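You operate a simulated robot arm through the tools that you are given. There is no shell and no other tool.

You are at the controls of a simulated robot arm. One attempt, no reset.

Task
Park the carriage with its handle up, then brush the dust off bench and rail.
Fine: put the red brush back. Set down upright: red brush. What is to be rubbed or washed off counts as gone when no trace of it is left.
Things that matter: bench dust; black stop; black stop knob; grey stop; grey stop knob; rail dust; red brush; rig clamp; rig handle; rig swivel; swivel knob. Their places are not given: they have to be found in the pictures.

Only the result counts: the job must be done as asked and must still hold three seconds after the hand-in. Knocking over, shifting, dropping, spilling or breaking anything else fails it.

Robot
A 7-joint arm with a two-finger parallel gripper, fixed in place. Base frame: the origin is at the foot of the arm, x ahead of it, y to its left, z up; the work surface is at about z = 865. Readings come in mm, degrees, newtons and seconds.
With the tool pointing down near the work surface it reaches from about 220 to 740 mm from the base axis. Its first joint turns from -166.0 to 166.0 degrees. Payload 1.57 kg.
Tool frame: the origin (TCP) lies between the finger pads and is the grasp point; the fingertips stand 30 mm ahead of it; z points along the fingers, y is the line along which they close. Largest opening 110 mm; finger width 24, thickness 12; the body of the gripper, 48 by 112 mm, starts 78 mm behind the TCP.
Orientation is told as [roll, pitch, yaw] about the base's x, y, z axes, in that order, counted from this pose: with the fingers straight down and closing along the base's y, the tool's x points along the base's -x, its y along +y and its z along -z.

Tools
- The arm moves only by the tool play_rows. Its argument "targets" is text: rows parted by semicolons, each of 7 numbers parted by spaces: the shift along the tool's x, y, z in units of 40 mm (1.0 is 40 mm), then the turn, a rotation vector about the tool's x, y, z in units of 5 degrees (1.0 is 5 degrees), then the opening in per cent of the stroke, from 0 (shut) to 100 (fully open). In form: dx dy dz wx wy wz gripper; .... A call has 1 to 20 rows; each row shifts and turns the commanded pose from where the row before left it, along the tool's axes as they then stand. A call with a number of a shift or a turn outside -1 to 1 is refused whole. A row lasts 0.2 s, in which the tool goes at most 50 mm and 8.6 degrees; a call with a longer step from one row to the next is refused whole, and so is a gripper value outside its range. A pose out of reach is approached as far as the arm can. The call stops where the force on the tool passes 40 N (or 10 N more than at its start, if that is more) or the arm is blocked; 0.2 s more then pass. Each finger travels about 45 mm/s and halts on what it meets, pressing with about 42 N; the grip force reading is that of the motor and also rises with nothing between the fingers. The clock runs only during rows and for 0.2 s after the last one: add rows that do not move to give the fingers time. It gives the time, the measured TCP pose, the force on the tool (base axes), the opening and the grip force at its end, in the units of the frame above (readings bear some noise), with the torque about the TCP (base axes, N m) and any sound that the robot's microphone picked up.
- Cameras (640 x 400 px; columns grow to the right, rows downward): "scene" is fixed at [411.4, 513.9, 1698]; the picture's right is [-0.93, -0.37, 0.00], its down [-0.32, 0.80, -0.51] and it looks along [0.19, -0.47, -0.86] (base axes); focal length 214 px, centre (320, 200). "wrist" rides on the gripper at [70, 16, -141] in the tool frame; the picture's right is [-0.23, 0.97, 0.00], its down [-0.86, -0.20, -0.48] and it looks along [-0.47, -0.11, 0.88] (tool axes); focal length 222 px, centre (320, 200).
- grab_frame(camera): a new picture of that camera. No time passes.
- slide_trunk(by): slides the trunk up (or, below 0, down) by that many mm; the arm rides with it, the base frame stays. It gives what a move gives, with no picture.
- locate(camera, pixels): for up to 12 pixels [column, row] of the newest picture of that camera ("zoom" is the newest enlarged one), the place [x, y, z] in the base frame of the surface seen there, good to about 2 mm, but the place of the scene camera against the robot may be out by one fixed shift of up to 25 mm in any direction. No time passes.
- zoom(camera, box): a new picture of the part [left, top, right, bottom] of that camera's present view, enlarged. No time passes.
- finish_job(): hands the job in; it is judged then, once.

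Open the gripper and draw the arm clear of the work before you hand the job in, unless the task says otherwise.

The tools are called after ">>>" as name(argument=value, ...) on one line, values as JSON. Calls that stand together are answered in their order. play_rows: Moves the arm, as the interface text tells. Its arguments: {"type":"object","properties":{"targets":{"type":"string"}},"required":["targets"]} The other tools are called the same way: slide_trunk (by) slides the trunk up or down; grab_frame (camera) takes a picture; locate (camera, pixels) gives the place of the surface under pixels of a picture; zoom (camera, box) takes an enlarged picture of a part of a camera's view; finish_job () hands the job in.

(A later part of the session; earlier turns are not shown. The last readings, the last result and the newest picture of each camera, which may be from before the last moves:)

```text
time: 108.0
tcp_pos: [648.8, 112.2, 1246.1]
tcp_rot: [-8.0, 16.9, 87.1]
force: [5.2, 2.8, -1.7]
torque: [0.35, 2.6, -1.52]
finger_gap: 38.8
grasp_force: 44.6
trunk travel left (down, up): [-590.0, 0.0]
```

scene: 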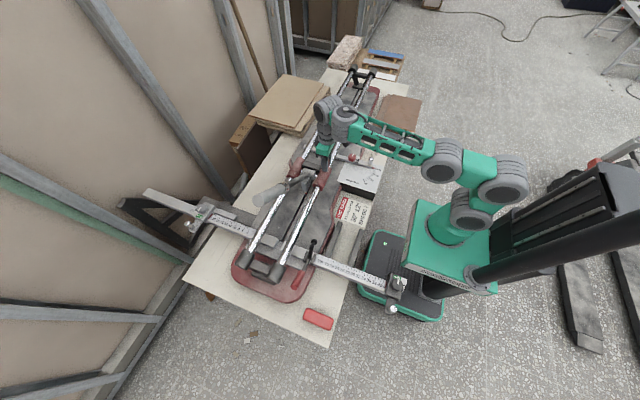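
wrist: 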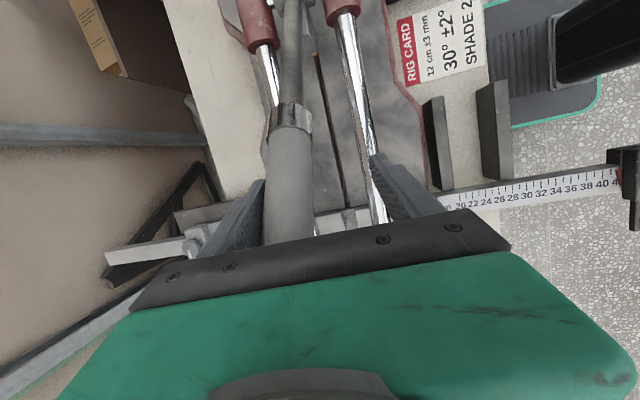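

On track (60°). Now I turn the tool along with the handle, 5° per step, and reduce the outward tilt.

>>> play_rows(targets="0.687 -0.06 -0.128 -0.25 -0.95 0 0;0.687 -0.06 -0.128 -0.25 -0.95 0 0;0.687 -0.05 -0.128 -0.25 -0.95 0 0;0 0 0 0 0 0 0")

>>> grab_frame(camera="wrist")

>>> zoom(camera="scene", box=[220, 60, 420, 200])

```text
time: 109.0
tcp_pos: [649.1, 34.9, 1279.4]
tcp_rot: [-4.3, 2.7, 88.4]
force: [3.6, 1.7, 8.8]
torque: [-0.09, 2.09, -0.85]
finger_gap: 35.8
grasp_force: 43.2
trunk travel left (down, up): [-590.0, 0.0]
```

```text
taken
```

wrist: 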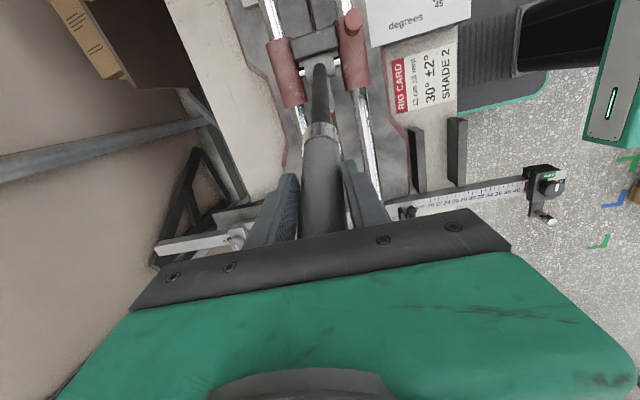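

```text
2.86 times, centred on (320, 130) of scene
```

zoom: 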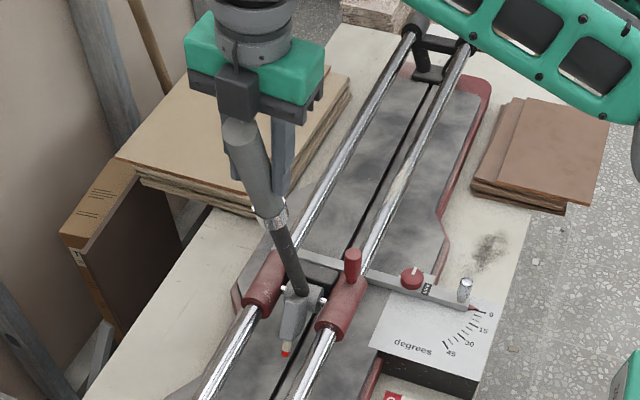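

I check the handle's angle and whether the carriage has moved.

>>> locate(camera="wrist", pixels=[[319, 70], [320, 90], [321, 110], [321, 140], [322, 170], [322, 200], [353, 22], [350, 70]])

```text
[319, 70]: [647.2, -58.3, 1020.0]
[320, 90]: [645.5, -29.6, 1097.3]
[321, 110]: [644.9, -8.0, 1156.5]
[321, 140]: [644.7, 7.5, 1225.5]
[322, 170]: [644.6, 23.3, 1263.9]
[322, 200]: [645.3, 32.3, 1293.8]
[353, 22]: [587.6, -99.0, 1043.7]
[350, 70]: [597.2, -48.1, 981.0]
```

The handle sits at 70° with the carriage starting to creep again. I try two more co-rotating steps to see whether 70° is a hard stop.

>>> play_rows(targets="0.6 -0.03 -0.1 0 -1 0 0;0.5 -0.03 -0.1 0 -1 0 0;0 0 0 0 0 0 0")

>>> grab_frame(camera="wrist")

>>> locate(camera="wrist", pixels=[[319, 70], [320, 90], [321, 110], [321, 140], [322, 170], [322, 200], [353, 22], [350, 70]])

```text
time: 109.8
tcp_pos: [648.9, -7.4, 1289.3]
tcp_rot: [-4.4, -7.4, 89.4]
force: [-4.0, 4.7, 25.5]
torque: [-0.26, 1.77, -0.32]
finger_gap: 35.8
grasp_force: 42.6
trunk travel left (down, up): [-590.0, 0.0]
```

```text
taken
```

wrist: 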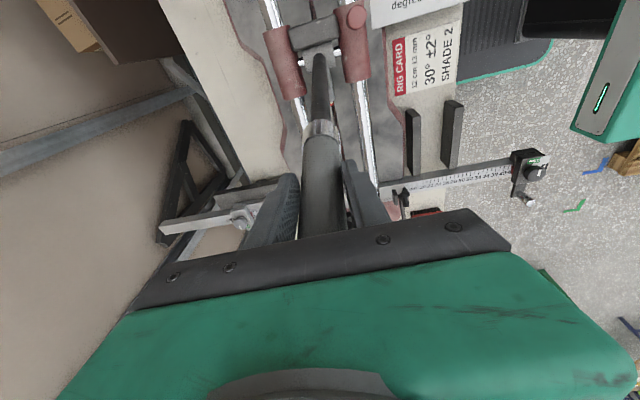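

```text
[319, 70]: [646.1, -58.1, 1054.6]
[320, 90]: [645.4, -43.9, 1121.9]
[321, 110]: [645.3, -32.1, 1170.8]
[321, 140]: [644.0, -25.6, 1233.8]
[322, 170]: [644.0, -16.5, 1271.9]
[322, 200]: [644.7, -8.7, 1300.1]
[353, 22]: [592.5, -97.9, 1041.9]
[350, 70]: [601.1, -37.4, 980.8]
```

It moved on to about 77° with the carriage still, so 70° is no hard stop. I continue with co-rotation past vertical.

>>> play_rows(targets="0.72 0 -0.195 0 -1 0 0;0.695 0 -0.16 0 -1 0 0;0 0 0 0 0 0 0")

>>> grab_frame(camera="wrist")

>>> locate(camera="wrist", pixels=[[319, 70], [320, 90], [321, 110], [321, 140], [322, 170], [322, 200], [353, 22], [350, 70]])

```text
time: 110.4
tcp_pos: [648.3, -60.5, 1287.2]
tcp_rot: [-5.2, -15.7, 89.8]
force: [11.3, -2.4, 5.9]
torque: [-0.6, 1.44, -0.44]
finger_gap: 36.3
grasp_force: 42.7
out of reach, approached as far as the arm can: row 2
trunk travel left (down, up): [-590.0, 0.0]
stopped in row 2: the force on the tool passed its limit at 87 N (the readings are from after the stop); the commanded pose is now the measured one
```

```text
taken
```

wrist: 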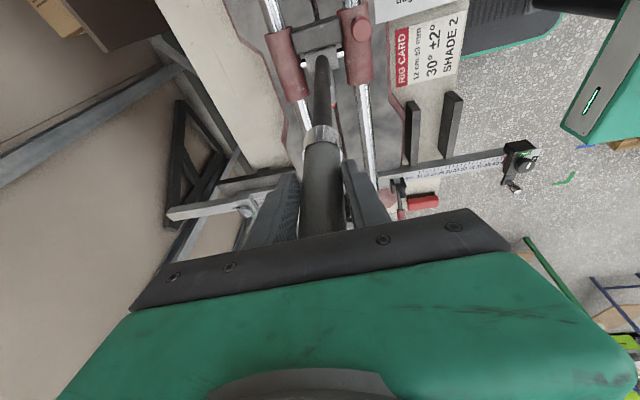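

```text
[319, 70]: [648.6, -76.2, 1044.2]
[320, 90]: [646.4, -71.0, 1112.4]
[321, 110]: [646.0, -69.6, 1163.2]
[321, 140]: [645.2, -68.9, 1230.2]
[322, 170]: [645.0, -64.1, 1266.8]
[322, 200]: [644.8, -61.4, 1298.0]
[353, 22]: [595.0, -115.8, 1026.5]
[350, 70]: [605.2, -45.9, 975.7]
```

The handle is now at about 86°. I continue in a smaller step without more tool rotation, since the reach limit is close.

>>> play_rows(targets="0.3 0 -0.06 0 0 0 0;0.3 0 -0.06 0 0 0 0;0 0 0 0 0 0 0")

>>> grab_frame(camera="wrist")

>>> locate(camera="wrist", pixels=[[320, 70], [321, 90], [322, 110], [321, 140], [322, 170], [322, 200], [361, 28], [355, 70]])

```text
time: 111.2
tcp_pos: [649.1, -82.6, 1288.2]
tcp_rot: [-5.5, -15.5, 90.0]
force: [25.2, 2.6, 5.2]
torque: [1.04, 0.94, -0.45]
finger_gap: 36.0
grasp_force: 42.5
trunk travel left (down, up): [-590.0, 0.0]
stopped in row 3: the force on the tool passed its limit at 42 N (the readings are from after the stop); the commanded pose is now the measured one
```

```text
taken
```

wrist: 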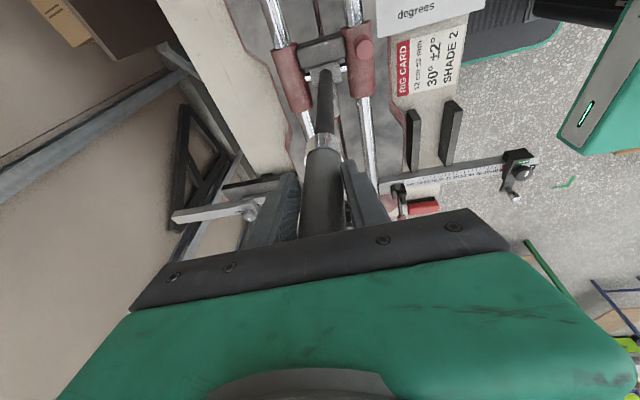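

```text
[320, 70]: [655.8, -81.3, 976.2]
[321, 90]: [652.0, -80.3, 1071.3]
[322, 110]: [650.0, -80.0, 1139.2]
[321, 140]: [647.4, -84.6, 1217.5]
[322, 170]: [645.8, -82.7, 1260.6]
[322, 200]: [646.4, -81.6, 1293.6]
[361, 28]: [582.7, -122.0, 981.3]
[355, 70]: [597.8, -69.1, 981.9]
```

The handle is about vertical (≈89°). I relieve the x-force and push a little further to see if it goes beyond.

>>> play_rows(targets="0 -0.12 0 0 0 0 0;0.3 0 -0.06 0 0 0 0;0.3 0 -0.05 0 0 0 0;0 0 0 0 0 0 0")

>>> grab_frame(camera="wrist")

>>> locate(camera="wrist", pixels=[[321, 90], [322, 110], [321, 140], [322, 170], [322, 200], [366, 47], [368, 38], [360, 80]])

```text
time: 111.8
tcp_pos: [647.8, -90.1, 1287.3]
tcp_rot: [-6.0, -15.4, 90.1]
force: [25.3, 3.3, 5.0]
torque: [0.73, 0.65, -0.33]
finger_gap: 35.4
grasp_force: 42.1
out of reach, approached as far as the arm can: row 1, 2
trunk travel left (down, up): [-590.0, 0.0]
stopped in row 3: the force on the tool passed its limit at 51 N (the readings are from after the stop); the commanded pose is now the measured one
```

```text
taken
```

wrist: 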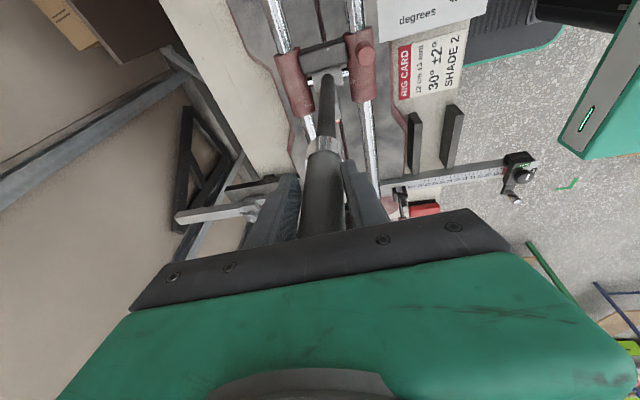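

```text
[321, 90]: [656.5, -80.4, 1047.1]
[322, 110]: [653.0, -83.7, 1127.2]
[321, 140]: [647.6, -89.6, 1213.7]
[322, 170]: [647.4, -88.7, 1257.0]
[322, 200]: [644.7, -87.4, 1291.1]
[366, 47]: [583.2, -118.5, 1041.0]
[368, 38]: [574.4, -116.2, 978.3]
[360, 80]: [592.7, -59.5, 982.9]
```

The handle is at roughly 91°, but the reach is at its limit with the sideways tilt. I untilt the tool by 12° while nudging further to −y.

>>> play_rows(targets="0 -0.1 0 0 0.8 0 0;0.15 0 -0.03 0 0.8 0 0;0.25 0 -0.03 0 0.8 0 0;0.25 0 -0.02 0 0 0 0;0 0 0 0 0 0 0")

>>> grab_frame(camera="wrist")

>>> locate(camera="wrist", pixels=[[321, 90], [322, 110], [321, 140], [322, 170], [322, 200], [364, 40], [368, 38], [358, 80]])

```text
time: 113.0
tcp_pos: [645.9, -118.1, 1289.5]
tcp_rot: [-5.8, -3.6, 88.8]
force: [-1.1, -0.4, 5.5]
torque: [0.23, -0.11, 0.04]
finger_gap: 0.0
grasp_force: 21.2
trunk travel left (down, up): [-590.0, 0.0]
```

```text
taken
```

wrist: 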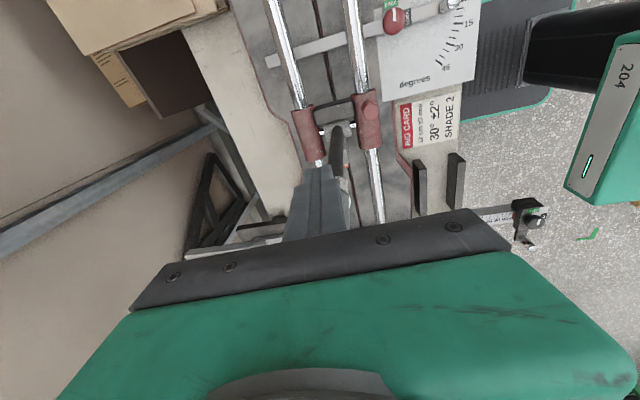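

```text
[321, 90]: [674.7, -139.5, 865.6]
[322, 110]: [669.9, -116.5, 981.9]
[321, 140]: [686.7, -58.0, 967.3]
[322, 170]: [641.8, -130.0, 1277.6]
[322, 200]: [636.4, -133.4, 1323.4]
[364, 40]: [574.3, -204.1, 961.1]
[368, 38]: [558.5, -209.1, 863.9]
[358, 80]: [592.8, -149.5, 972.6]
```

The handle came out of the grip; the picture shows closed fingers with the handle's shaft behind them near (340,150). I look at the scene.

>>> zoom(camera="scene", box=[220, 60, 420, 200])

>>> zoom(camera="wrist", box=[260, 60, 440, 240])

```text
2.86 times, centred on (320, 130) of scene
```

zoom: 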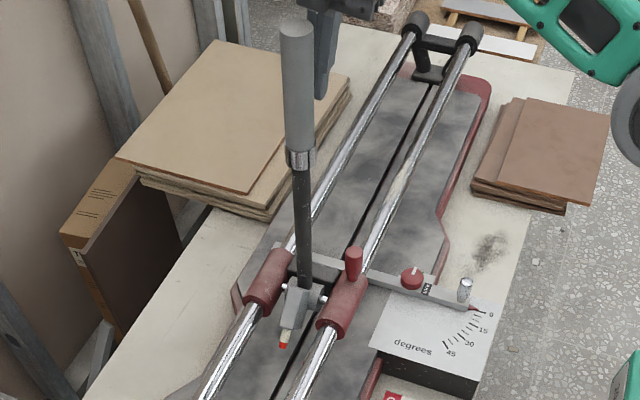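

```text
2.22 times, centred on (350, 150) of wrist
```

zoom: 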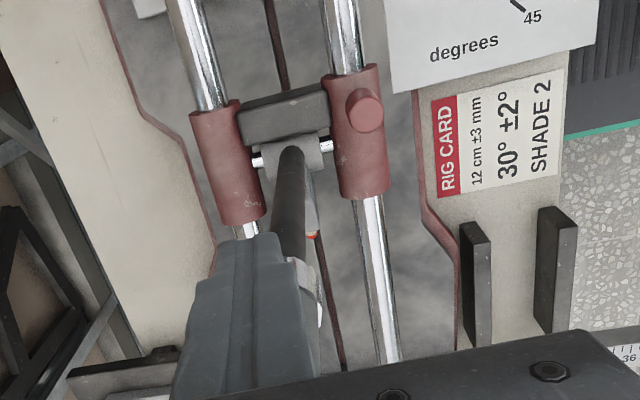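

The handle now stands upright on its own, +y of the closed fingers. I measure its lean to see whether it rests on the fingers.

>>> zoom(camera="scene", box=[280, 60, 360, 190])

>>> locate(camera="zoom", pixels=[[275, 25], [280, 60], [284, 130], [288, 200], [290, 240], [345, 205], [340, 240]])

```text
3.08 times, centred on (320, 125) of scene
```

zoom: 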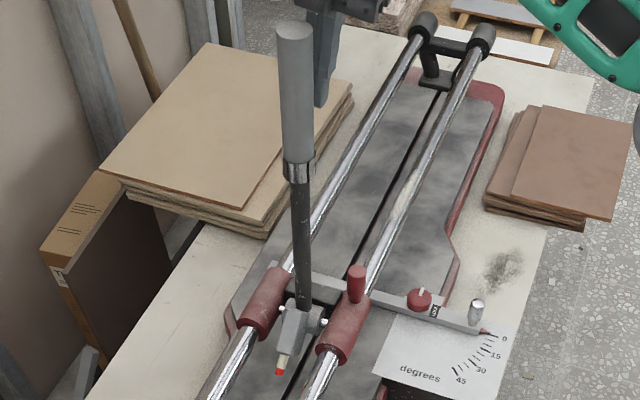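

```text
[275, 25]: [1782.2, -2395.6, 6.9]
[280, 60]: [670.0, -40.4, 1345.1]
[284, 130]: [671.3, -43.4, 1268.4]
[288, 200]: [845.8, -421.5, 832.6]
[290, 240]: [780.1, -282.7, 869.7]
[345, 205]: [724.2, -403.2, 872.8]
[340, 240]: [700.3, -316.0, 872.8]
```

The handle is about vertical, with an 18 mm gap to the fingers. There is a small 5 N reading, so I back away gently toward −y and −x and check that it stays.

>>> play_rows(targets="0.3 0.3 0 0 0 0 0;0 0 0 0 0 0 0")

>>> zoom(camera="scene", box=[260, 40, 360, 190])

```text
time: 113.6
tcp_pos: [635.9, -129.3, 1286.9]
tcp_rot: [-5.7, -3.6, 88.8]
force: [0.9, 0.2, -0.1]
torque: [0.03, 0.0, -0.03]
finger_gap: 0.0
grasp_force: 21.7
trunk travel left (down, up): [-590.0, 0.0]
```

```text
2.67 times, centred on (310, 115) of scene
```

zoom: 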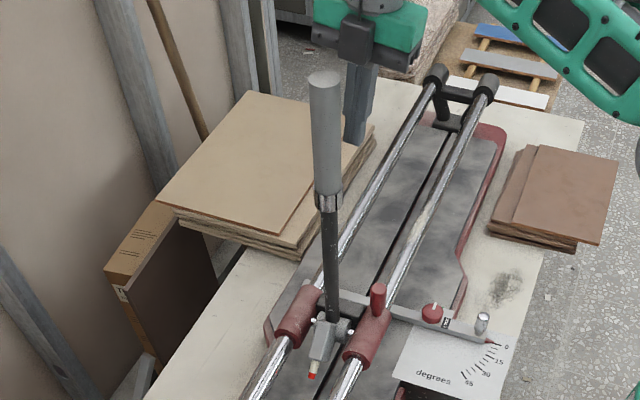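

The handle stands on its own with no contact. I withdraw toward −x, then turn the tool back to yaw 0 well clear of it.

>>> play_rows(targets="0.2 0.8 0 0 0 0 0;0.2 0.9 0 0 0 0 0;0 0.9 0 0 0 0 20;0 0.5 0 0 0 0 40;0 0 0 0 0 1 50;0 0 0 0 0 1 50;0 0 0 0 0 1 50;0 0 0 0 0 1 50;0 0 0 0 0 1 50;0 0 0 0 0 1 50;0 0 0 0 0 1 50;0 0 0 0 0 1 50;0 0 0 0 0 1 50;0 0 0 0 0 1 50;0 0 0 0 0 1 50;0 0 0 0 0 1 50;0 0 0 0 0 1 50;0 0 0 0 0 1 50;0 0 0 0 0 1 50;0 0 0 0 0 1 50")

>>> grab_frame(camera="scene")

```text
time: 117.8
tcp_pos: [511.6, -141.6, 1274.0]
tcp_rot: [2.4, -6.4, 8.4]
force: [0.1, -0.5, -0.8]
torque: [0.01, -0.01, 0.02]
finger_gap: 55.0
grasp_force: 0.1
trunk travel left (down, up): [-590.0, 0.0]
```

```text
taken
```

scene: 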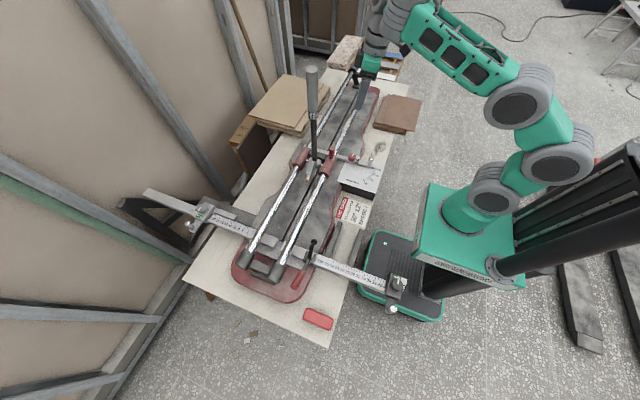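

The handle stays up. I finish the yaw, lower the trunk 120 mm, and tilt 15° outward so the wrist stays away from the upright handle.

>>> play_rows(targets="0 0 0 0 0 0.9 50;0 0 0 -0.4 0 0.8 50;0 0 0 0 0 0 50")

>>> slide_trunk(by=-120)

>>> play_rows(targets="0 0 0 0 -1 0 50;0 0 0 0 -1 0 50;0 0 0 0 -0.7 0 50;0 0 0 0 0 0 50")

>>> grab_frame(camera="wrist")

```text
time: 118.6
tcp_pos: [509.7, -141.6, 1273.8]
tcp_rot: [5.5, -5.9, -0.1]
force: [-0.1, -0.2, -1.0]
torque: [0.0, 0.0, -0.01]
finger_gap: 54.9
grasp_force: 0.0
trunk travel left (down, up): [-590.0, 0.0]
```

```text
time: 120.1
tcp_pos: [511.1, -140.4, 1153.8]
tcp_rot: [5.3, -5.7, -0.1]
force: [0.1, -0.6, -0.6]
torque: [0.0, 0.01, -0.05]
finger_gap: 55.2
grasp_force: 0.2
trunk travel left (down, up): [-470.0, 120.0]
```

```text
time: 121.1
tcp_pos: [511.6, -141.4, 1153.4]
tcp_rot: [5.7, -19.3, -1.4]
force: [0.4, 0.8, 0.2]
torque: [-0.01, 0.04, -0.01]
finger_gap: 55.0
grasp_force: 0.1
trunk travel left (down, up): [-470.0, 120.0]
```

```text
taken
```

wrist: 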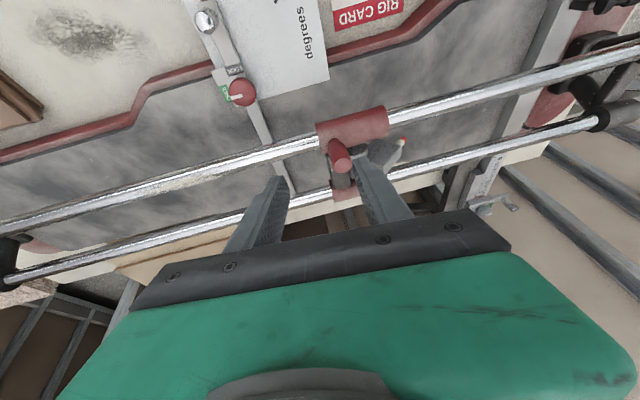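

I fix the small roll and locate the knob.

>>> locate(camera="wrist", pixels=[[341, 165], [338, 145], [333, 168], [350, 163], [341, 172]])

>>> play_rows(targets="0 0 0 1 0 0 50;0 0 0 0.14 0 0 50;0 0 0 0 0 0 50")

```text
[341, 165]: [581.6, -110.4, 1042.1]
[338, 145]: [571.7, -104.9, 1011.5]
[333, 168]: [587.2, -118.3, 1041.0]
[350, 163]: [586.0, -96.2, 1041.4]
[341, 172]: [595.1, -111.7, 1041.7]
```

```text
time: 121.9
tcp_pos: [511.6, -140.8, 1152.9]
tcp_rot: [0.0, -19.2, -1.4]
force: [0.6, 0.1, -0.1]
torque: [0.02, 0.0, 0.01]
finger_gap: 55.2
grasp_force: 0.1
trunk travel left (down, up): [-470.0, 120.0]
```

Knob centre is (584,−108). I approach it along the tilted tool axis.

>>> play_rows(targets="-0.325 0.41 0.815 0 0 0 50;-0.325 0.43 0.815 0 0 0 50;0 0 0 0 0 0 50")

>>> play_rows(targets="0 0 1 0 0 0 50;0 0 0.95 0 0 0 50;0 0 0 0 0 0 50")

>>> grab_frame(camera="wrist")

>>> zoom(camera="scene", box=[240, 40, 400, 190])

```text
time: 122.7
tcp_pos: [554.0, -106.6, 1140.6]
tcp_rot: [0.0, -18.4, -1.5]
force: [0.1, -0.1, -0.2]
torque: [0.02, -0.01, -0.02]
finger_gap: 55.0
grasp_force: 0.0
out of reach, approached as far as the arm can: row 1, 2
trunk travel left (down, up): [-470.0, 120.0]
```

```text
time: 123.5
tcp_pos: [579.4, -107.7, 1136.1]
tcp_rot: [0.0, -18.1, -1.4]
force: [0.2, -0.3, 0.2]
torque: [-0.03, 0.03, -0.04]
finger_gap: 54.9
grasp_force: 0.1
out of reach, approached as far as the arm can: row 1, 2
trunk travel left (down, up): [-470.0, 120.0]
```

```text
taken
```

wrist: 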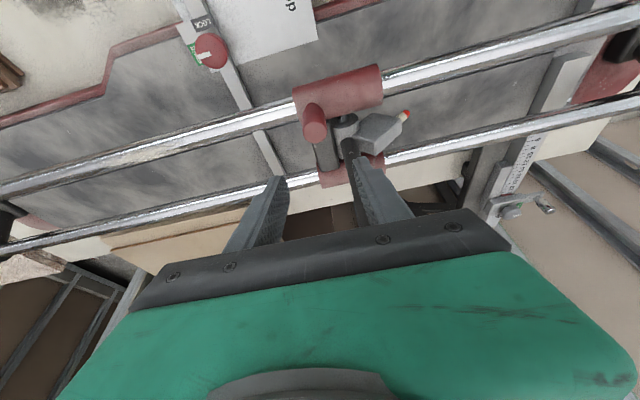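

```text
2.67 times, centred on (320, 115) of scene
```

zoom: 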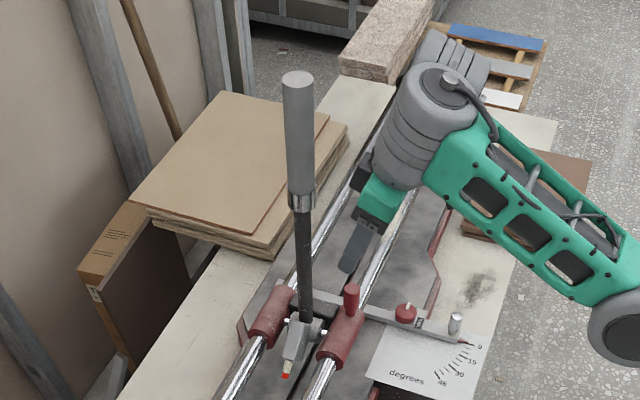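

The low limit binds again with the trunk at this height. I back off along the tool axis and lower the trunk another 140 mm; the fingers straddle the knob in y.

>>> play_rows(targets="0 0 -0.8 0 0 0 50;0 0 -0.8 0 0 0 50;0 0 0 0 0 0 50")

>>> slide_trunk(by=-120)

>>> grab_frame(camera="wrist")

```text
time: 124.3
tcp_pos: [557.5, -104.7, 1196.5]
tcp_rot: [0.0, -19.2, -1.4]
force: [0.5, 0.4, -0.8]
torque: [-0.01, 0.01, -0.03]
finger_gap: 54.9
grasp_force: 0.0
trunk travel left (down, up): [-470.0, 120.0]
```

```text
time: 125.8
tcp_pos: [557.5, -106.6, 1075.5]
tcp_rot: [0.0, -19.1, -1.5]
force: [0.3, -1.0, -0.3]
torque: [-0.01, -0.02, -0.02]
finger_gap: 55.0
grasp_force: 0.0
trunk travel left (down, up): [-350.0, 240.0]
```

```text
taken
```

wrist: 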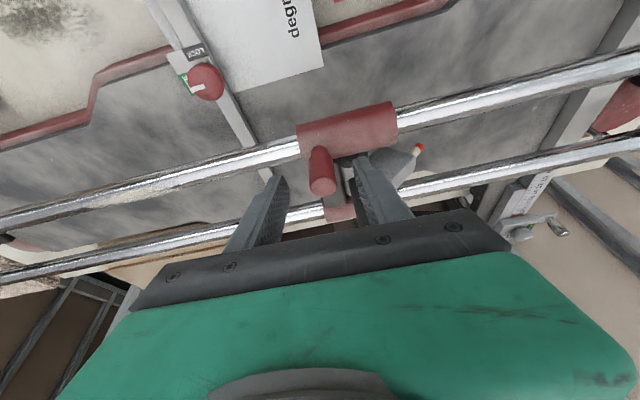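

I go down to the knob at (584,−108,1024).

>>> play_rows(targets="-0.1 -0.02 0.715 0 0 0 50;-0.1 -0.02 0.715 0 0 0 50;0 0 0 0 0 0 50")

>>> grab_frame(camera="wrist")

```text
time: 126.6
tcp_pos: [584.7, -111.8, 1023.3]
tcp_rot: [0.0, -19.0, -1.4]
force: [0.3, -0.6, -0.6]
torque: [-0.03, 0.04, 0.0]
finger_gap: 54.9
grasp_force: 0.0
trunk travel left (down, up): [-350.0, 240.0]
```

```text
taken
```

wrist: 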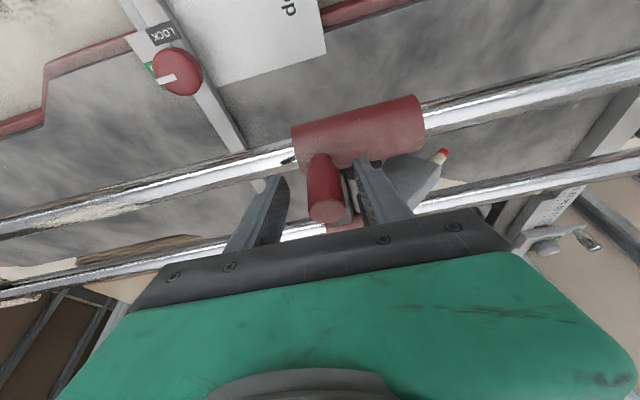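

I centre by +4 mm in y and close on the knob step by step.

>>> play_rows(targets="0 0.12 0 0 0 0 45;0 0 0 0 0 0 35;0 0 0 0 0 0 28;0 0 0 0 0 0 24;0 0 0 0 0 0 22;0 0 0 0 0 0 20;0 0 0 0 0 0 10;0 0 0 0 0 0 0;0 0 0 0 0 0 0")

>>> zoom(camera="scene", box=[240, 40, 400, 190])

```text
time: 128.6
tcp_pos: [583.5, -104.4, 1025.1]
tcp_rot: [0.0, -19.0, -1.4]
force: [0.8, -4.9, 0.3]
torque: [-0.39, 0.06, 0.0]
finger_gap: 25.1
grasp_force: 36.1
trunk travel left (down, up): [-350.0, 240.0]
```

```text
2.67 times, centred on (320, 115) of scene
```

zoom: 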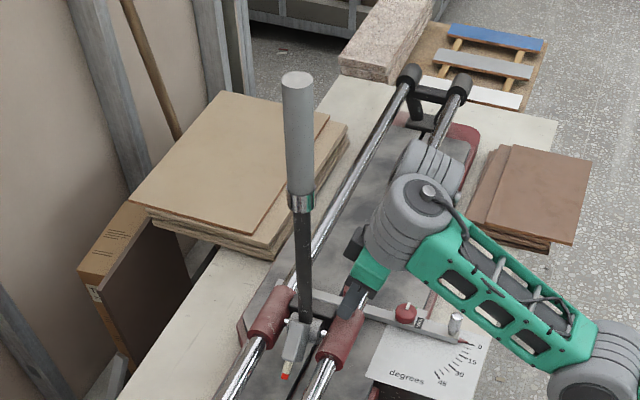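

Gripped, and the handle still stands. I slide the carriage +y smoothly with ramps.

>>> play_rows(targets="0.003 0.1 0 0 0 0 0;0.005 0.2 0 0 0 0 0;0.007 0.3 0 0 0 0 0;0.01 0.4 0 0 0 0 0;0.01 0.45 0 0 0 0 0;0.01 0.45 0 0 0 0 0;0.01 0.45 0 0 0 0 0;0.01 0.45 0 0 0 0 0;0.01 0.45 0 0 0 0 0;0.01 0.4 0 0 0 0 0;0.007 0.3 0 0 0 0 0;0.005 0.2 0 0 0 0 0;0.003 0.1 0 0 0 0 0;0 0 0 0 0 0 0")

>>> grab_frame(camera="scene")

```text
time: 131.6
tcp_pos: [582.7, 65.8, 1023.7]
tcp_rot: [0.1, -19.5, -1.4]
force: [13.7, -3.8, 22.3]
torque: [-0.63, 0.29, 0.24]
finger_gap: 24.6
grasp_force: 36.4
trunk travel left (down, up): [-350.0, 240.0]
```

```text
taken
```

scene: 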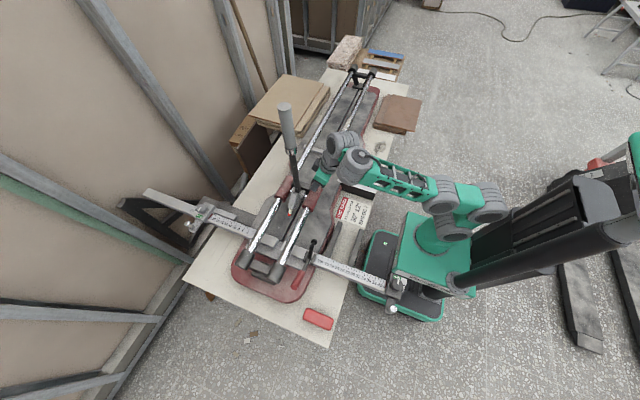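

The handle is still up. I relieve the small x/z force and slide on toward y≈200.

>>> play_rows(targets="-0.08 0.1 -0.07 0 0 0 0;0.005 0.2 0 0 0 0 0;0.007 0.3 0 0 0 0 0;0.01 0.4 0 0 0 0 0;0.01 0.45 0 0 0 0 0;0.01 0.45 0 0 0 0 0;0.01 0.45 0 0 0 0 0;0.007 0.3 0 0 0 0 0;0.005 0.2 0 0 0 0 0;0.003 0.15 0 0 0 0 0;0.003 0.1 0 0 0 0 0;0 0 0 0 0 0 0")

>>> zoom(camera="scene", box=[200, 100, 400, 290])

```text
time: 134.2
tcp_pos: [584.5, 190.3, 1025.7]
tcp_rot: [0.0, -19.2, -1.4]
force: [-18.4, -3.2, -20.0]
torque: [-0.03, 0.16, 0.29]
finger_gap: 25.0
grasp_force: 36.6
trunk travel left (down, up): [-350.0, 240.0]
```

```text
2.11 times, centred on (300, 195) of scene
```

zoom: 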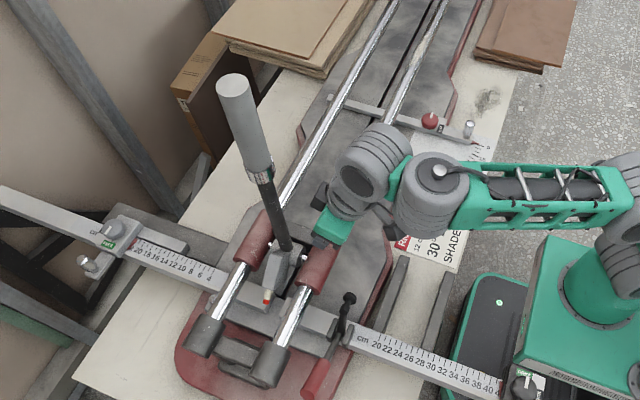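

At y≈190. I creep on in 3 mm steps to find the end of travel gently.

>>> play_rows(targets="0.06 0.07 0.06 0 0 0 0;0 0.08 0 0 0 0 0;0 0.08 0 0 0 0 0;0 0.08 0 0 0 0 0;0 0.08 0 0 0 0 0;0 0.08 0 0 0 0 0;0 0.08 0 0 0 0 0;0 0.08 0 0 0 0 0;0 0.08 0 0 0 0 0;0 0 0 0 0 0 0")

```text
time: 136.4
tcp_pos: [585.9, 215.1, 1025.7]
tcp_rot: [0.3, -19.4, -1.7]
force: [7.0, -25.4, 21.1]
torque: [-1.56, -0.1, 0.13]
finger_gap: 24.6
grasp_force: 36.7
trunk travel left (down, up): [-350.0, 240.0]
```

The same travel limit at y≈215 with the cutter raised, so this is the carriage's end of travel: parked. I ease the pressure, open the fingers, and check the handle.

>>> play_rows(targets="0 -0.1 0 0 0 0 0;0 0 0 0 0 0 10;0 0 0 0 0 0 20;0 0 0 0 0 0 26;0 0 0 0 0 0 32;0 0 0 0 0 0 40;0 0 0 0 0 0 50;0 0 0 0 0 0 50")

>>> zoom(camera="scene", box=[200, 100, 400, 290])

>>> grab_frame(camera="wrist")

```text
time: 138.2
tcp_pos: [585.0, 215.2, 1022.1]
tcp_rot: [0.0, -19.2, -1.4]
force: [-0.5, -0.4, -1.2]
torque: [0.01, 0.01, 0.02]
finger_gap: 54.9
grasp_force: 0.0
trunk travel left (down, up): [-350.0, 240.0]
```

```text
2.11 times, centred on (300, 195) of scene
```

zoom: 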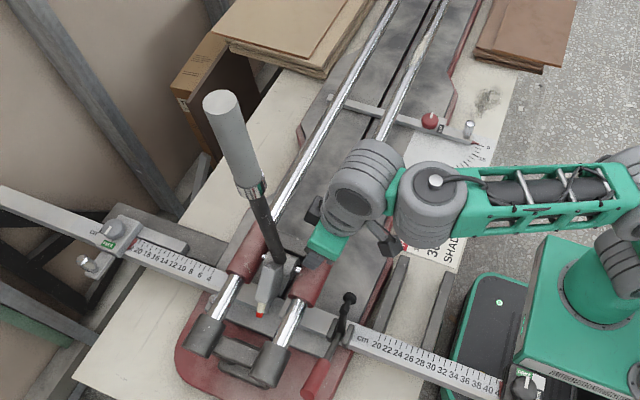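

```text
taken
```

wrist: 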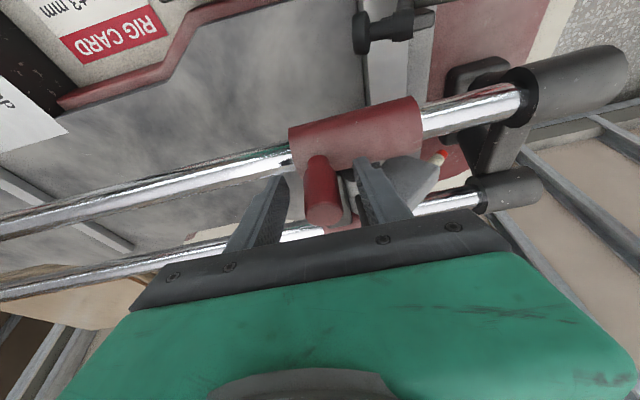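

The carriage is parked with the handle standing. I withdraw along the tool axis and then look at the brush.

>>> play_rows(targets="0 0 -0.8 0 0 0 50;0 0 -0.9 0 0 0 50;0 0 -0.9 0 0 0 50;0.8 0 -0.4 0 0 0 50;0.8 0 -0.4 0 0 0 50;0 0 0 0 0 0 50")

>>> zoom(camera="scene", box=[200, 100, 400, 290])

>>> locate(camera="zoom", pixels=[[220, 100], [228, 130], [238, 165], [262, 220], [268, 240]])

```text
time: 139.6
tcp_pos: [471.8, 211.2, 1101.3]
tcp_rot: [0.1, -19.3, -1.4]
force: [0.0, 0.0, 0.0]
torque: [0.01, -0.02, 0.0]
finger_gap: 55.1
grasp_force: 0.1
out of reach, approached as far as the arm can: row 2, 3
trunk travel left (down, up): [-350.0, 240.0]
```

```text
2.11 times, centred on (300, 195) of scene
```

zoom: 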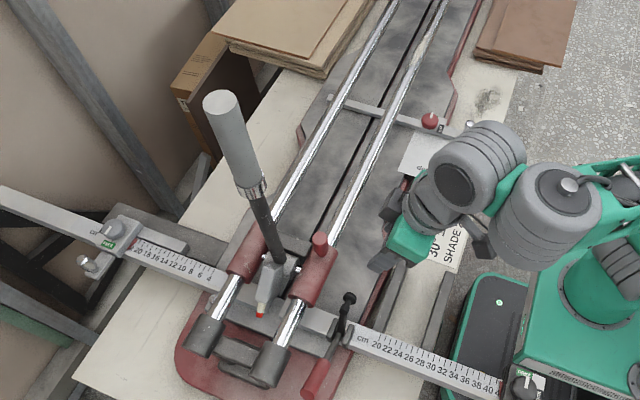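

```text
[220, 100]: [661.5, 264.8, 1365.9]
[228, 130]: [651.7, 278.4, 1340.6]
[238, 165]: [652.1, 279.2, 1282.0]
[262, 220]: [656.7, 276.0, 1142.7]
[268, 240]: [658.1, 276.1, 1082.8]
```

The handle stands vertical (surface y≈262–265 over its whole height). Now I level the tool and move toward the brush at about (400,380,1050).

>>> play_rows(targets="0.3 0.3 0 0 1 0 60;0.3 0.6 0 0 1 0 70;0.3 0.7 0 0 1 -0.28 80;0.3 0.7 0.2 0 0.87 0 80;0.3 0.8 0.3 0 0 0 80;0.3 0.9 0.3 0 0 0 80;0 0.3 0.3 0 0 0 80;0 0 0 0 0 0 80")

>>> grab_frame(camera="wrist")

```text
time: 141.4
tcp_pos: [395.8, 398.6, 1028.0]
tcp_rot: [3.3, -1.7, -0.5]
force: [0.9, 1.1, -0.2]
torque: [0.0, 0.0, 0.02]
finger_gap: 88.1
grasp_force: 0.0
out of reach, approached as far as the arm can: row 1, 2, 3
trunk travel left (down, up): [-350.0, 240.0]
```

```text
taken
```

wrist: 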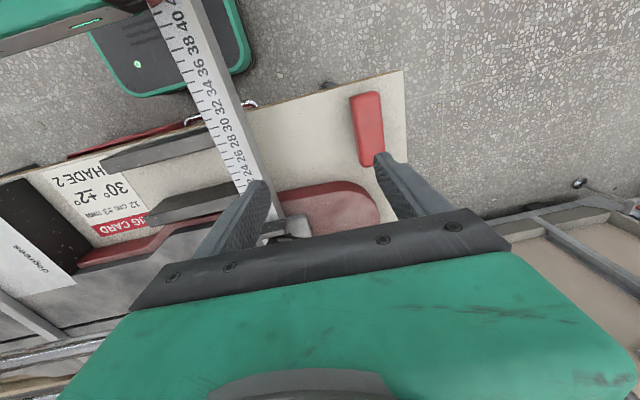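

The brush is in view at about (368,128). I zoom and locate its edges.

>>> zoom(camera="wrist", box=[320, 70, 420, 190])

>>> locate(camera="zoom", pixels=[[230, 90], [290, 80], [255, 310], [340, 300], [270, 200], [240, 200], [305, 190], [350, 200], [150, 200]])

```text
3.33 times, centred on (370, 130) of wrist
```

zoom: 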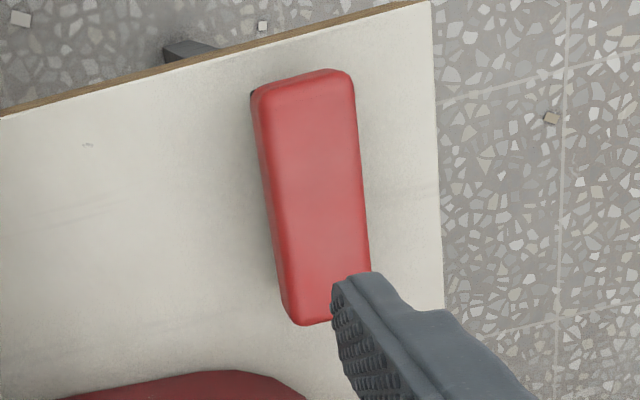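

```text
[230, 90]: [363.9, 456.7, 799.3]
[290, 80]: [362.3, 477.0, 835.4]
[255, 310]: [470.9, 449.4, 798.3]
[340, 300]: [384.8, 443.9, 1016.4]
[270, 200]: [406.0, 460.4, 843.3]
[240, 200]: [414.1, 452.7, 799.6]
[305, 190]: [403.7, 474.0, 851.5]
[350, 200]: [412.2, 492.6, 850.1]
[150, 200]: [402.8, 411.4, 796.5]
```

I locate more edge points of the brush top to get its centre, width and angle.

>>> locate(camera="zoom", pixels=[[275, 110], [282, 160], [290, 220], [298, 290], [343, 100], [349, 150], [354, 200], [360, 250], [300, 90], [330, 85], [305, 312], [325, 310]])

```text
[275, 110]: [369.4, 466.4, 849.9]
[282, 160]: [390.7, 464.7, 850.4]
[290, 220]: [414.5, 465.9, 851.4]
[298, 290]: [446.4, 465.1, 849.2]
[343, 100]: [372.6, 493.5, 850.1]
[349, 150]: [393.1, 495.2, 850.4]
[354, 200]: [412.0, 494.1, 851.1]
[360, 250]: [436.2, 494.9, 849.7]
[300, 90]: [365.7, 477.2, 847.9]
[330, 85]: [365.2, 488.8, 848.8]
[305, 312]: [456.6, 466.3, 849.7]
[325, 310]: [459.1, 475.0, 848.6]
```

The brush lies along x: centre (411,479), 100×36 mm, top z 851, bench z 800. I level the tool exactly and go above it.

>>> play_rows(targets="0 0 0 0.66 0.34 -0.1 80;-0.127 0.67 0.6 0 0 0 80;-0.127 0.67 0.6 0 0 0 80;-0.127 0.67 0.6 0 0 0 80;0 0 0 0 0 0 80")

>>> grab_frame(camera="wrist")

```text
time: 142.6
tcp_pos: [414.2, 482.9, 959.7]
tcp_rot: [-0.1, -0.2, 0.0]
force: [-0.3, 0.0, -0.7]
torque: [-0.03, 0.03, -0.03]
finger_gap: 88.2
grasp_force: 0.0
out of reach, approached as far as the arm can: row 1
trunk travel left (down, up): [-350.0, 240.0]
```

```text
taken
```

wrist: 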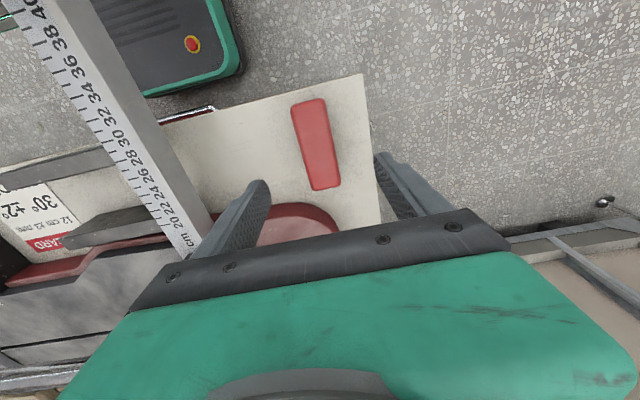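

Level and over the brush. I re-measure it from this nearer view.

>>> zoom(camera="wrist", box=[270, 80, 370, 210])

>>> locate(camera="wrist", pixels=[[295, 115], [304, 150], [313, 183], [322, 105], [331, 145], [338, 178], [308, 104], [324, 187], [316, 145]])

```text
3.08 times, centred on (320, 145) of wrist
```

zoom: 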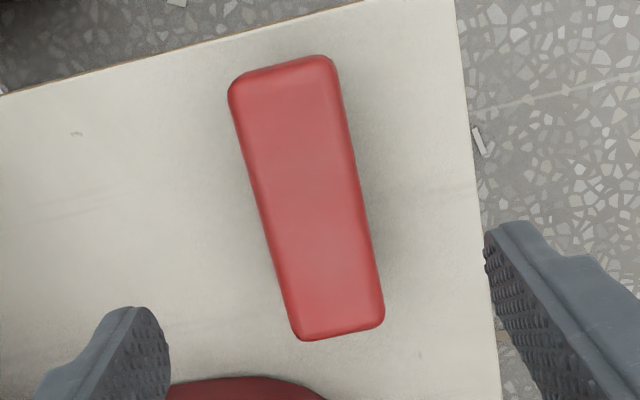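

```text
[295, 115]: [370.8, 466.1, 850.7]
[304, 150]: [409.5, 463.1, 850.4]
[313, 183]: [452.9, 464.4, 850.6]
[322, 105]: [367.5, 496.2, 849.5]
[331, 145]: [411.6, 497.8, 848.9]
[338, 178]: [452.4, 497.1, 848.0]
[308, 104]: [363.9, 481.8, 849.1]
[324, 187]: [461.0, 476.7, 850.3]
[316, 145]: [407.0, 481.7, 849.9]
```

Brush centre (412,480), aligned with x. I descend to z≈844.

>>> play_rows(targets="0.05 -0.07 0.8 0 0 0 80;0 0 0.8 0 0 0 80;0 0 0.8 0 0 0 80;0 0 0.45 0 0 0 80;0 0 0 0 0 0 80")

>>> grab_frame(camera="wrist")

```text
time: 143.8
tcp_pos: [409.3, 480.0, 844.8]
tcp_rot: [-0.1, 0.1, 0.0]
force: [-0.2, 0.3, 0.3]
torque: [0.01, -0.02, -0.01]
finger_gap: 88.0
grasp_force: 0.0
trunk travel left (down, up): [-350.0, 240.0]
```

```text
taken
```

wrist: 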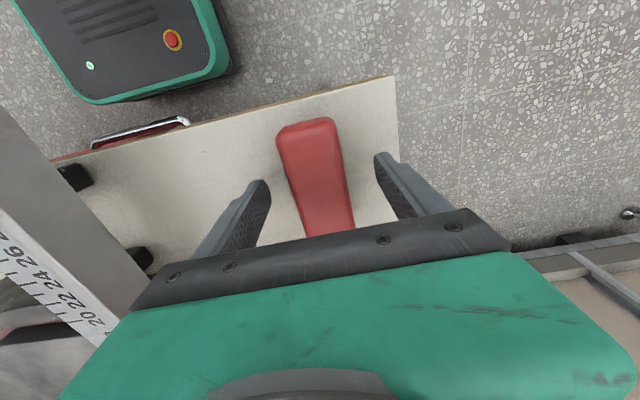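

The brush lies centred between the fingers. I close on it.

>>> play_rows(targets="0 0 0 0 0 0 55;0 0 0 0 0 0 42;0 0 0 0 0 0 36;0 0 0 0 0 0 32;0 0 0 0 0 0 28;0 0 0 0 0 0 20;0 0 0 0 0 0 0;0 0 0 0 0 0 0")

```text
time: 145.6
tcp_pos: [409.4, 479.6, 845.0]
tcp_rot: [-0.1, 0.1, 0.0]
force: [0.2, 0.4, 0.7]
torque: [0.05, -0.04, 0.01]
finger_gap: 39.2
grasp_force: 42.0
trunk travel left (down, up): [-350.0, 240.0]
```

The brush is held (gap 39 mm). I lift it 200 mm straight up and check.

>>> play_rows(targets="0 0 -0.5 0 0 0 0;0 0 -0.9 0 0 0 0;0 0 -0.9 0 0 0 0;0 0 -0.9 0 0 0 0;0 0 -0.9 0 0 0 0;0 0 -0.9 0 0 0 0;0 0 0 0 0 0 0")

>>> grab_frame(camera="scene")

```text
time: 147.2
tcp_pos: [407.9, 476.1, 1042.4]
tcp_rot: [-0.2, 0.0, 0.1]
force: [-0.1, 0.6, -0.6]
torque: [-0.03, 0.04, 0.01]
finger_gap: 39.4
grasp_force: 41.8
trunk travel left (down, up): [-350.0, 240.0]
```

```text
taken
```

scene: 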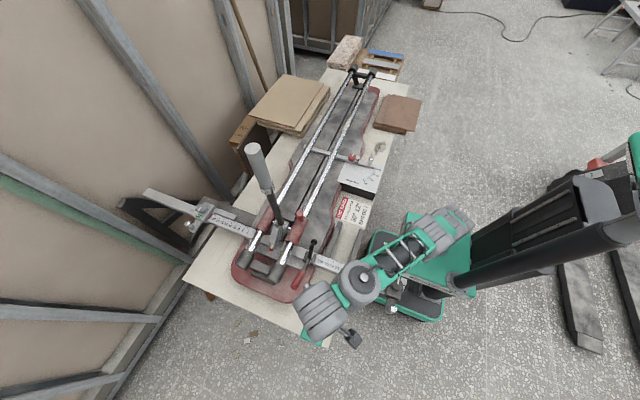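

The brush is lifted and the handle still stands. I carry the brush along −y at z≈1042, above the plate and swivel.

>>> play_rows(targets="0 -0.5 0 0 0 0 0;0 -1 0 0 0 0 0;0 -1 0 0 0 0 0;0 -1 0 0 0 0 0;0 -1 0 0 0 0 0;0 -1 0 0 0 0 0;0 -1 0 0 0 0 0;0 -1 0 0 0 0 0;0 -1 0 0 0 0 0;0 -1 0 0 0 0 0;0 -1 0 0 0 0 0;0 -1 0 0 0 0 0;0 -1 0 0 0 0 0;0 -1 0 0 0 0 0;0 -1 0 0 0 0 0;0 -1 0 0 0 0 0;0 -1 0 0 0 0 0;0 -1 0 0 0 0 0;0 -0.5 0 0 0 0 0;0 0 0 0 0 0 0")

>>> grab_frame(camera="wrist")

```text
time: 151.4
tcp_pos: [413.1, -240.7, 1045.8]
tcp_rot: [-0.1, 0.0, 0.1]
force: [-1.0, 0.3, -0.8]
torque: [0.05, 0.04, -0.05]
finger_gap: 39.3
grasp_force: 42.1
trunk travel left (down, up): [-350.0, 240.0]
```

```text
taken
```

wrist: 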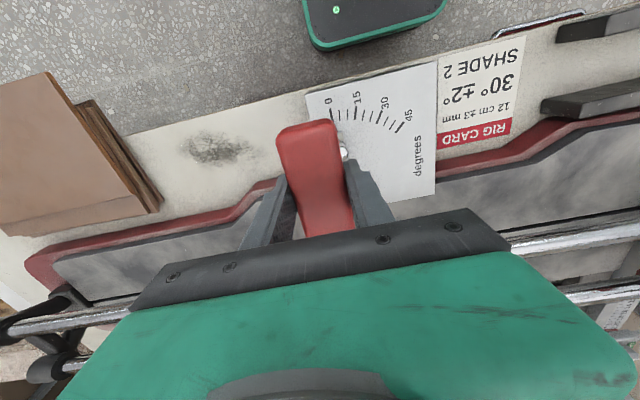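

The bench dust is visible around (220,148). I zoom to find its full extent and nearby obstacles (brown tile stack, plate, red rail edge).

>>> zoom(camera="wrist", box=[130, 90, 330, 220])

>>> locate(camera="zoom", pixels=[[175, 170], [150, 150], [200, 130], [320, 150], [380, 190], [410, 215], [300, 225], [200, 220], [280, 185], [60, 250], [330, 265], [70, 150]])

```text
3.08 times, centred on (230, 155) of wrist
```

zoom: 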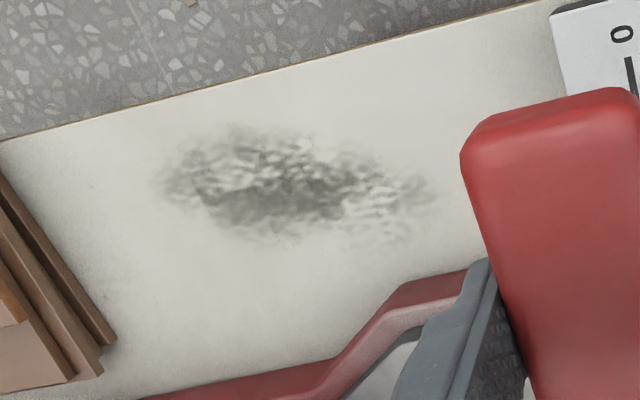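

```text
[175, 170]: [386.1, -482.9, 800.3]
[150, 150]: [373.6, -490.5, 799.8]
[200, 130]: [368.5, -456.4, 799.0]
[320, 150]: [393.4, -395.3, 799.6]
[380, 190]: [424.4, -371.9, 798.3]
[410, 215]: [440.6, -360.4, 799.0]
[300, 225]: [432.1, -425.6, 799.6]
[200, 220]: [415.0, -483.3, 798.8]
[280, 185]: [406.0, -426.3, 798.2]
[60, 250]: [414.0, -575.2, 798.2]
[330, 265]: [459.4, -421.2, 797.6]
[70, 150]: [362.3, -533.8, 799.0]
```

I check the red base edge and tile edge positions, which limit the brushing area.

>>> locate(camera="zoom", pixels=[[400, 300], [440, 280], [350, 345], [300, 370], [115, 340], [100, 320], [20, 200], [50, 240], [450, 20], [250, 85], [10, 150], [400, 250]])

```text
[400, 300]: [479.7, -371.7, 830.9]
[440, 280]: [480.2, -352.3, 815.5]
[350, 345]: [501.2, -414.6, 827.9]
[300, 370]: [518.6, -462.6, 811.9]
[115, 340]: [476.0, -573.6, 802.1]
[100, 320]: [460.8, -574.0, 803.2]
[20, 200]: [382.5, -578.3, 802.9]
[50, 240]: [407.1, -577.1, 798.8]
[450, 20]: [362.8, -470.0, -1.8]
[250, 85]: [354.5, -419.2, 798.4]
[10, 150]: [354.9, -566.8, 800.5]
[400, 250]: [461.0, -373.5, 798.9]
```

The dust covers x 366–445, y −495 to −345, with free bench from x 345 to 475 and y −573 to −230. I go to the start point above (404,−515).

>>> play_rows(targets="0.03 -0.86 0.4 0 0 0 0;0.03 -0.86 0.4 0 0 0 0;0.03 -0.86 0.4 0 0 0 0;0.03 -0.86 0.4 0 0 0 0;0.03 -0.86 0.4 0 0 0 0;0.03 -0.86 0.4 0 0 0 0;0.03 -0.86 0.4 0 0 0 0;0.03 -0.86 0.4 0 0 0 0;0 0 0 0 0 0 0")

>>> grab_frame(camera="wrist")

```text
time: 153.4
tcp_pos: [401.8, -516.7, 915.5]
tcp_rot: [-0.1, 0.0, 0.0]
force: [0.2, 0.0, -1.5]
torque: [0.02, 0.01, -0.02]
finger_gap: 39.2
grasp_force: 41.9
trunk travel left (down, up): [-350.0, 240.0]
```

```text
taken
```

wrist: 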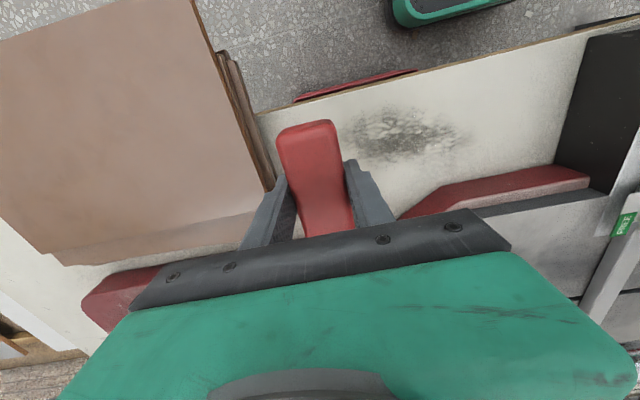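

I check the tile stack's top edge before lowering next to it.

>>> locate(camera="wrist", pixels=[[215, 100], [250, 170], [235, 100], [265, 170], [225, 60], [180, 150]])

```text
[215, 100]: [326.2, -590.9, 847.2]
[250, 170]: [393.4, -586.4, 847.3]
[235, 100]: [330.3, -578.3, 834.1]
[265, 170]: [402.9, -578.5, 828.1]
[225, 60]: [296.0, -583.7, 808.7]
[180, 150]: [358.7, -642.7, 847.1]
```

The stack top (z 847) is below the gripper body's level, and its edge (y −573) is beyond the fingers. I lower the brush to the bench.

>>> play_rows(targets="-0.07 0 0.8 0 0 0 0;0 0 0.7 0 0 0 0;0 0 0.15 0 0 0 0;0 0 0.1 0 0 0 0;0 0 0.05 0 0 0 0;0 0 0 0 0 0 0")

```text
time: 154.8
tcp_pos: [404.6, -515.7, 844.8]
tcp_rot: [-0.1, 0.1, -0.1]
force: [0.0, 0.4, -0.6]
torque: [0.03, 0.02, -0.01]
finger_gap: 39.6
grasp_force: 42.1
trunk travel left (down, up): [-350.0, 240.0]
```

At contact height without force. I press 2–3 mm more and sweep +y through the dust.

>>> play_rows(targets="0 0 0.06 0 0 0 0;0 0.2 0 0 0 0 0;0 0.4 0 0 0 0 0;0 0.5 0 0 0 0 0;0 0.5 0 0 0 0 0;0 0.5 0 0 0 0 0;0 0.5 0 0 0 0 0;0 0.5 0 0 0 0 0;0 0.5 0 0 0 0 0;0 0.5 0 0 0 0 0;0 0.4 0 0 0 0 0;0 0 0 0 0 0 0")

>>> grab_frame(camera="wrist")

```text
time: 157.4
tcp_pos: [407.6, -340.2, 857.7]
tcp_rot: [0.3, 0.1, 0.0]
force: [0.6, 0.1, -1.1]
torque: [-0.02, -0.01, 0.04]
finger_gap: 39.4
grasp_force: 41.8
out of reach, approached as far as the arm can: row 8, 9, 10
trunk travel left (down, up): [-350.0, 240.0]
```

```text
taken
```

wrist: 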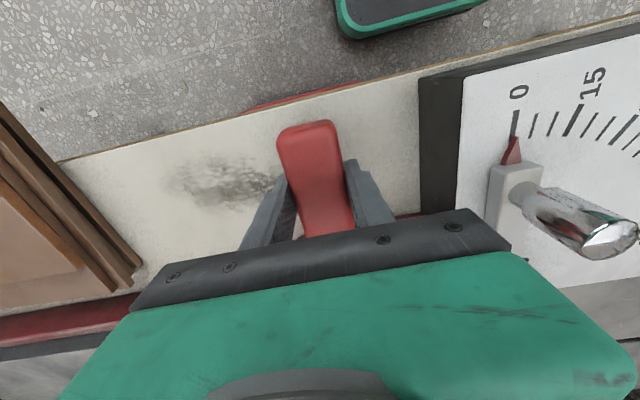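

Brushing works: the dust has faded where the brush pressed, but the arm's low limit lifted it at the end. I raise the brush and lower the trunk 120 mm to gain room.

>>> play_rows(targets="0 0 -0.8 0 0 0 0;0 0 -0.9 0 0 0 0;0 0 -0.9 0 0 0 0;0 0 -0.4 0 0 0 0;0 0 0 0 0 0 0")

>>> slide_trunk(by=-110)

```text
time: 158.6
tcp_pos: [409.7, -339.6, 974.4]
tcp_rot: [-0.1, 0.0, -0.1]
force: [0.3, 0.1, -0.5]
torque: [-0.02, 0.0, 0.0]
finger_gap: 39.4
grasp_force: 42.4
trunk travel left (down, up): [-350.0, 240.0]
```

```text
time: 160.0
tcp_pos: [409.1, -339.3, 864.9]
tcp_rot: [-0.1, 0.0, -0.1]
force: [-0.4, 0.0, -1.0]
torque: [0.01, 0.02, -0.05]
finger_gap: 39.6
grasp_force: 41.7
trunk travel left (down, up): [-240.0, 350.0]
```

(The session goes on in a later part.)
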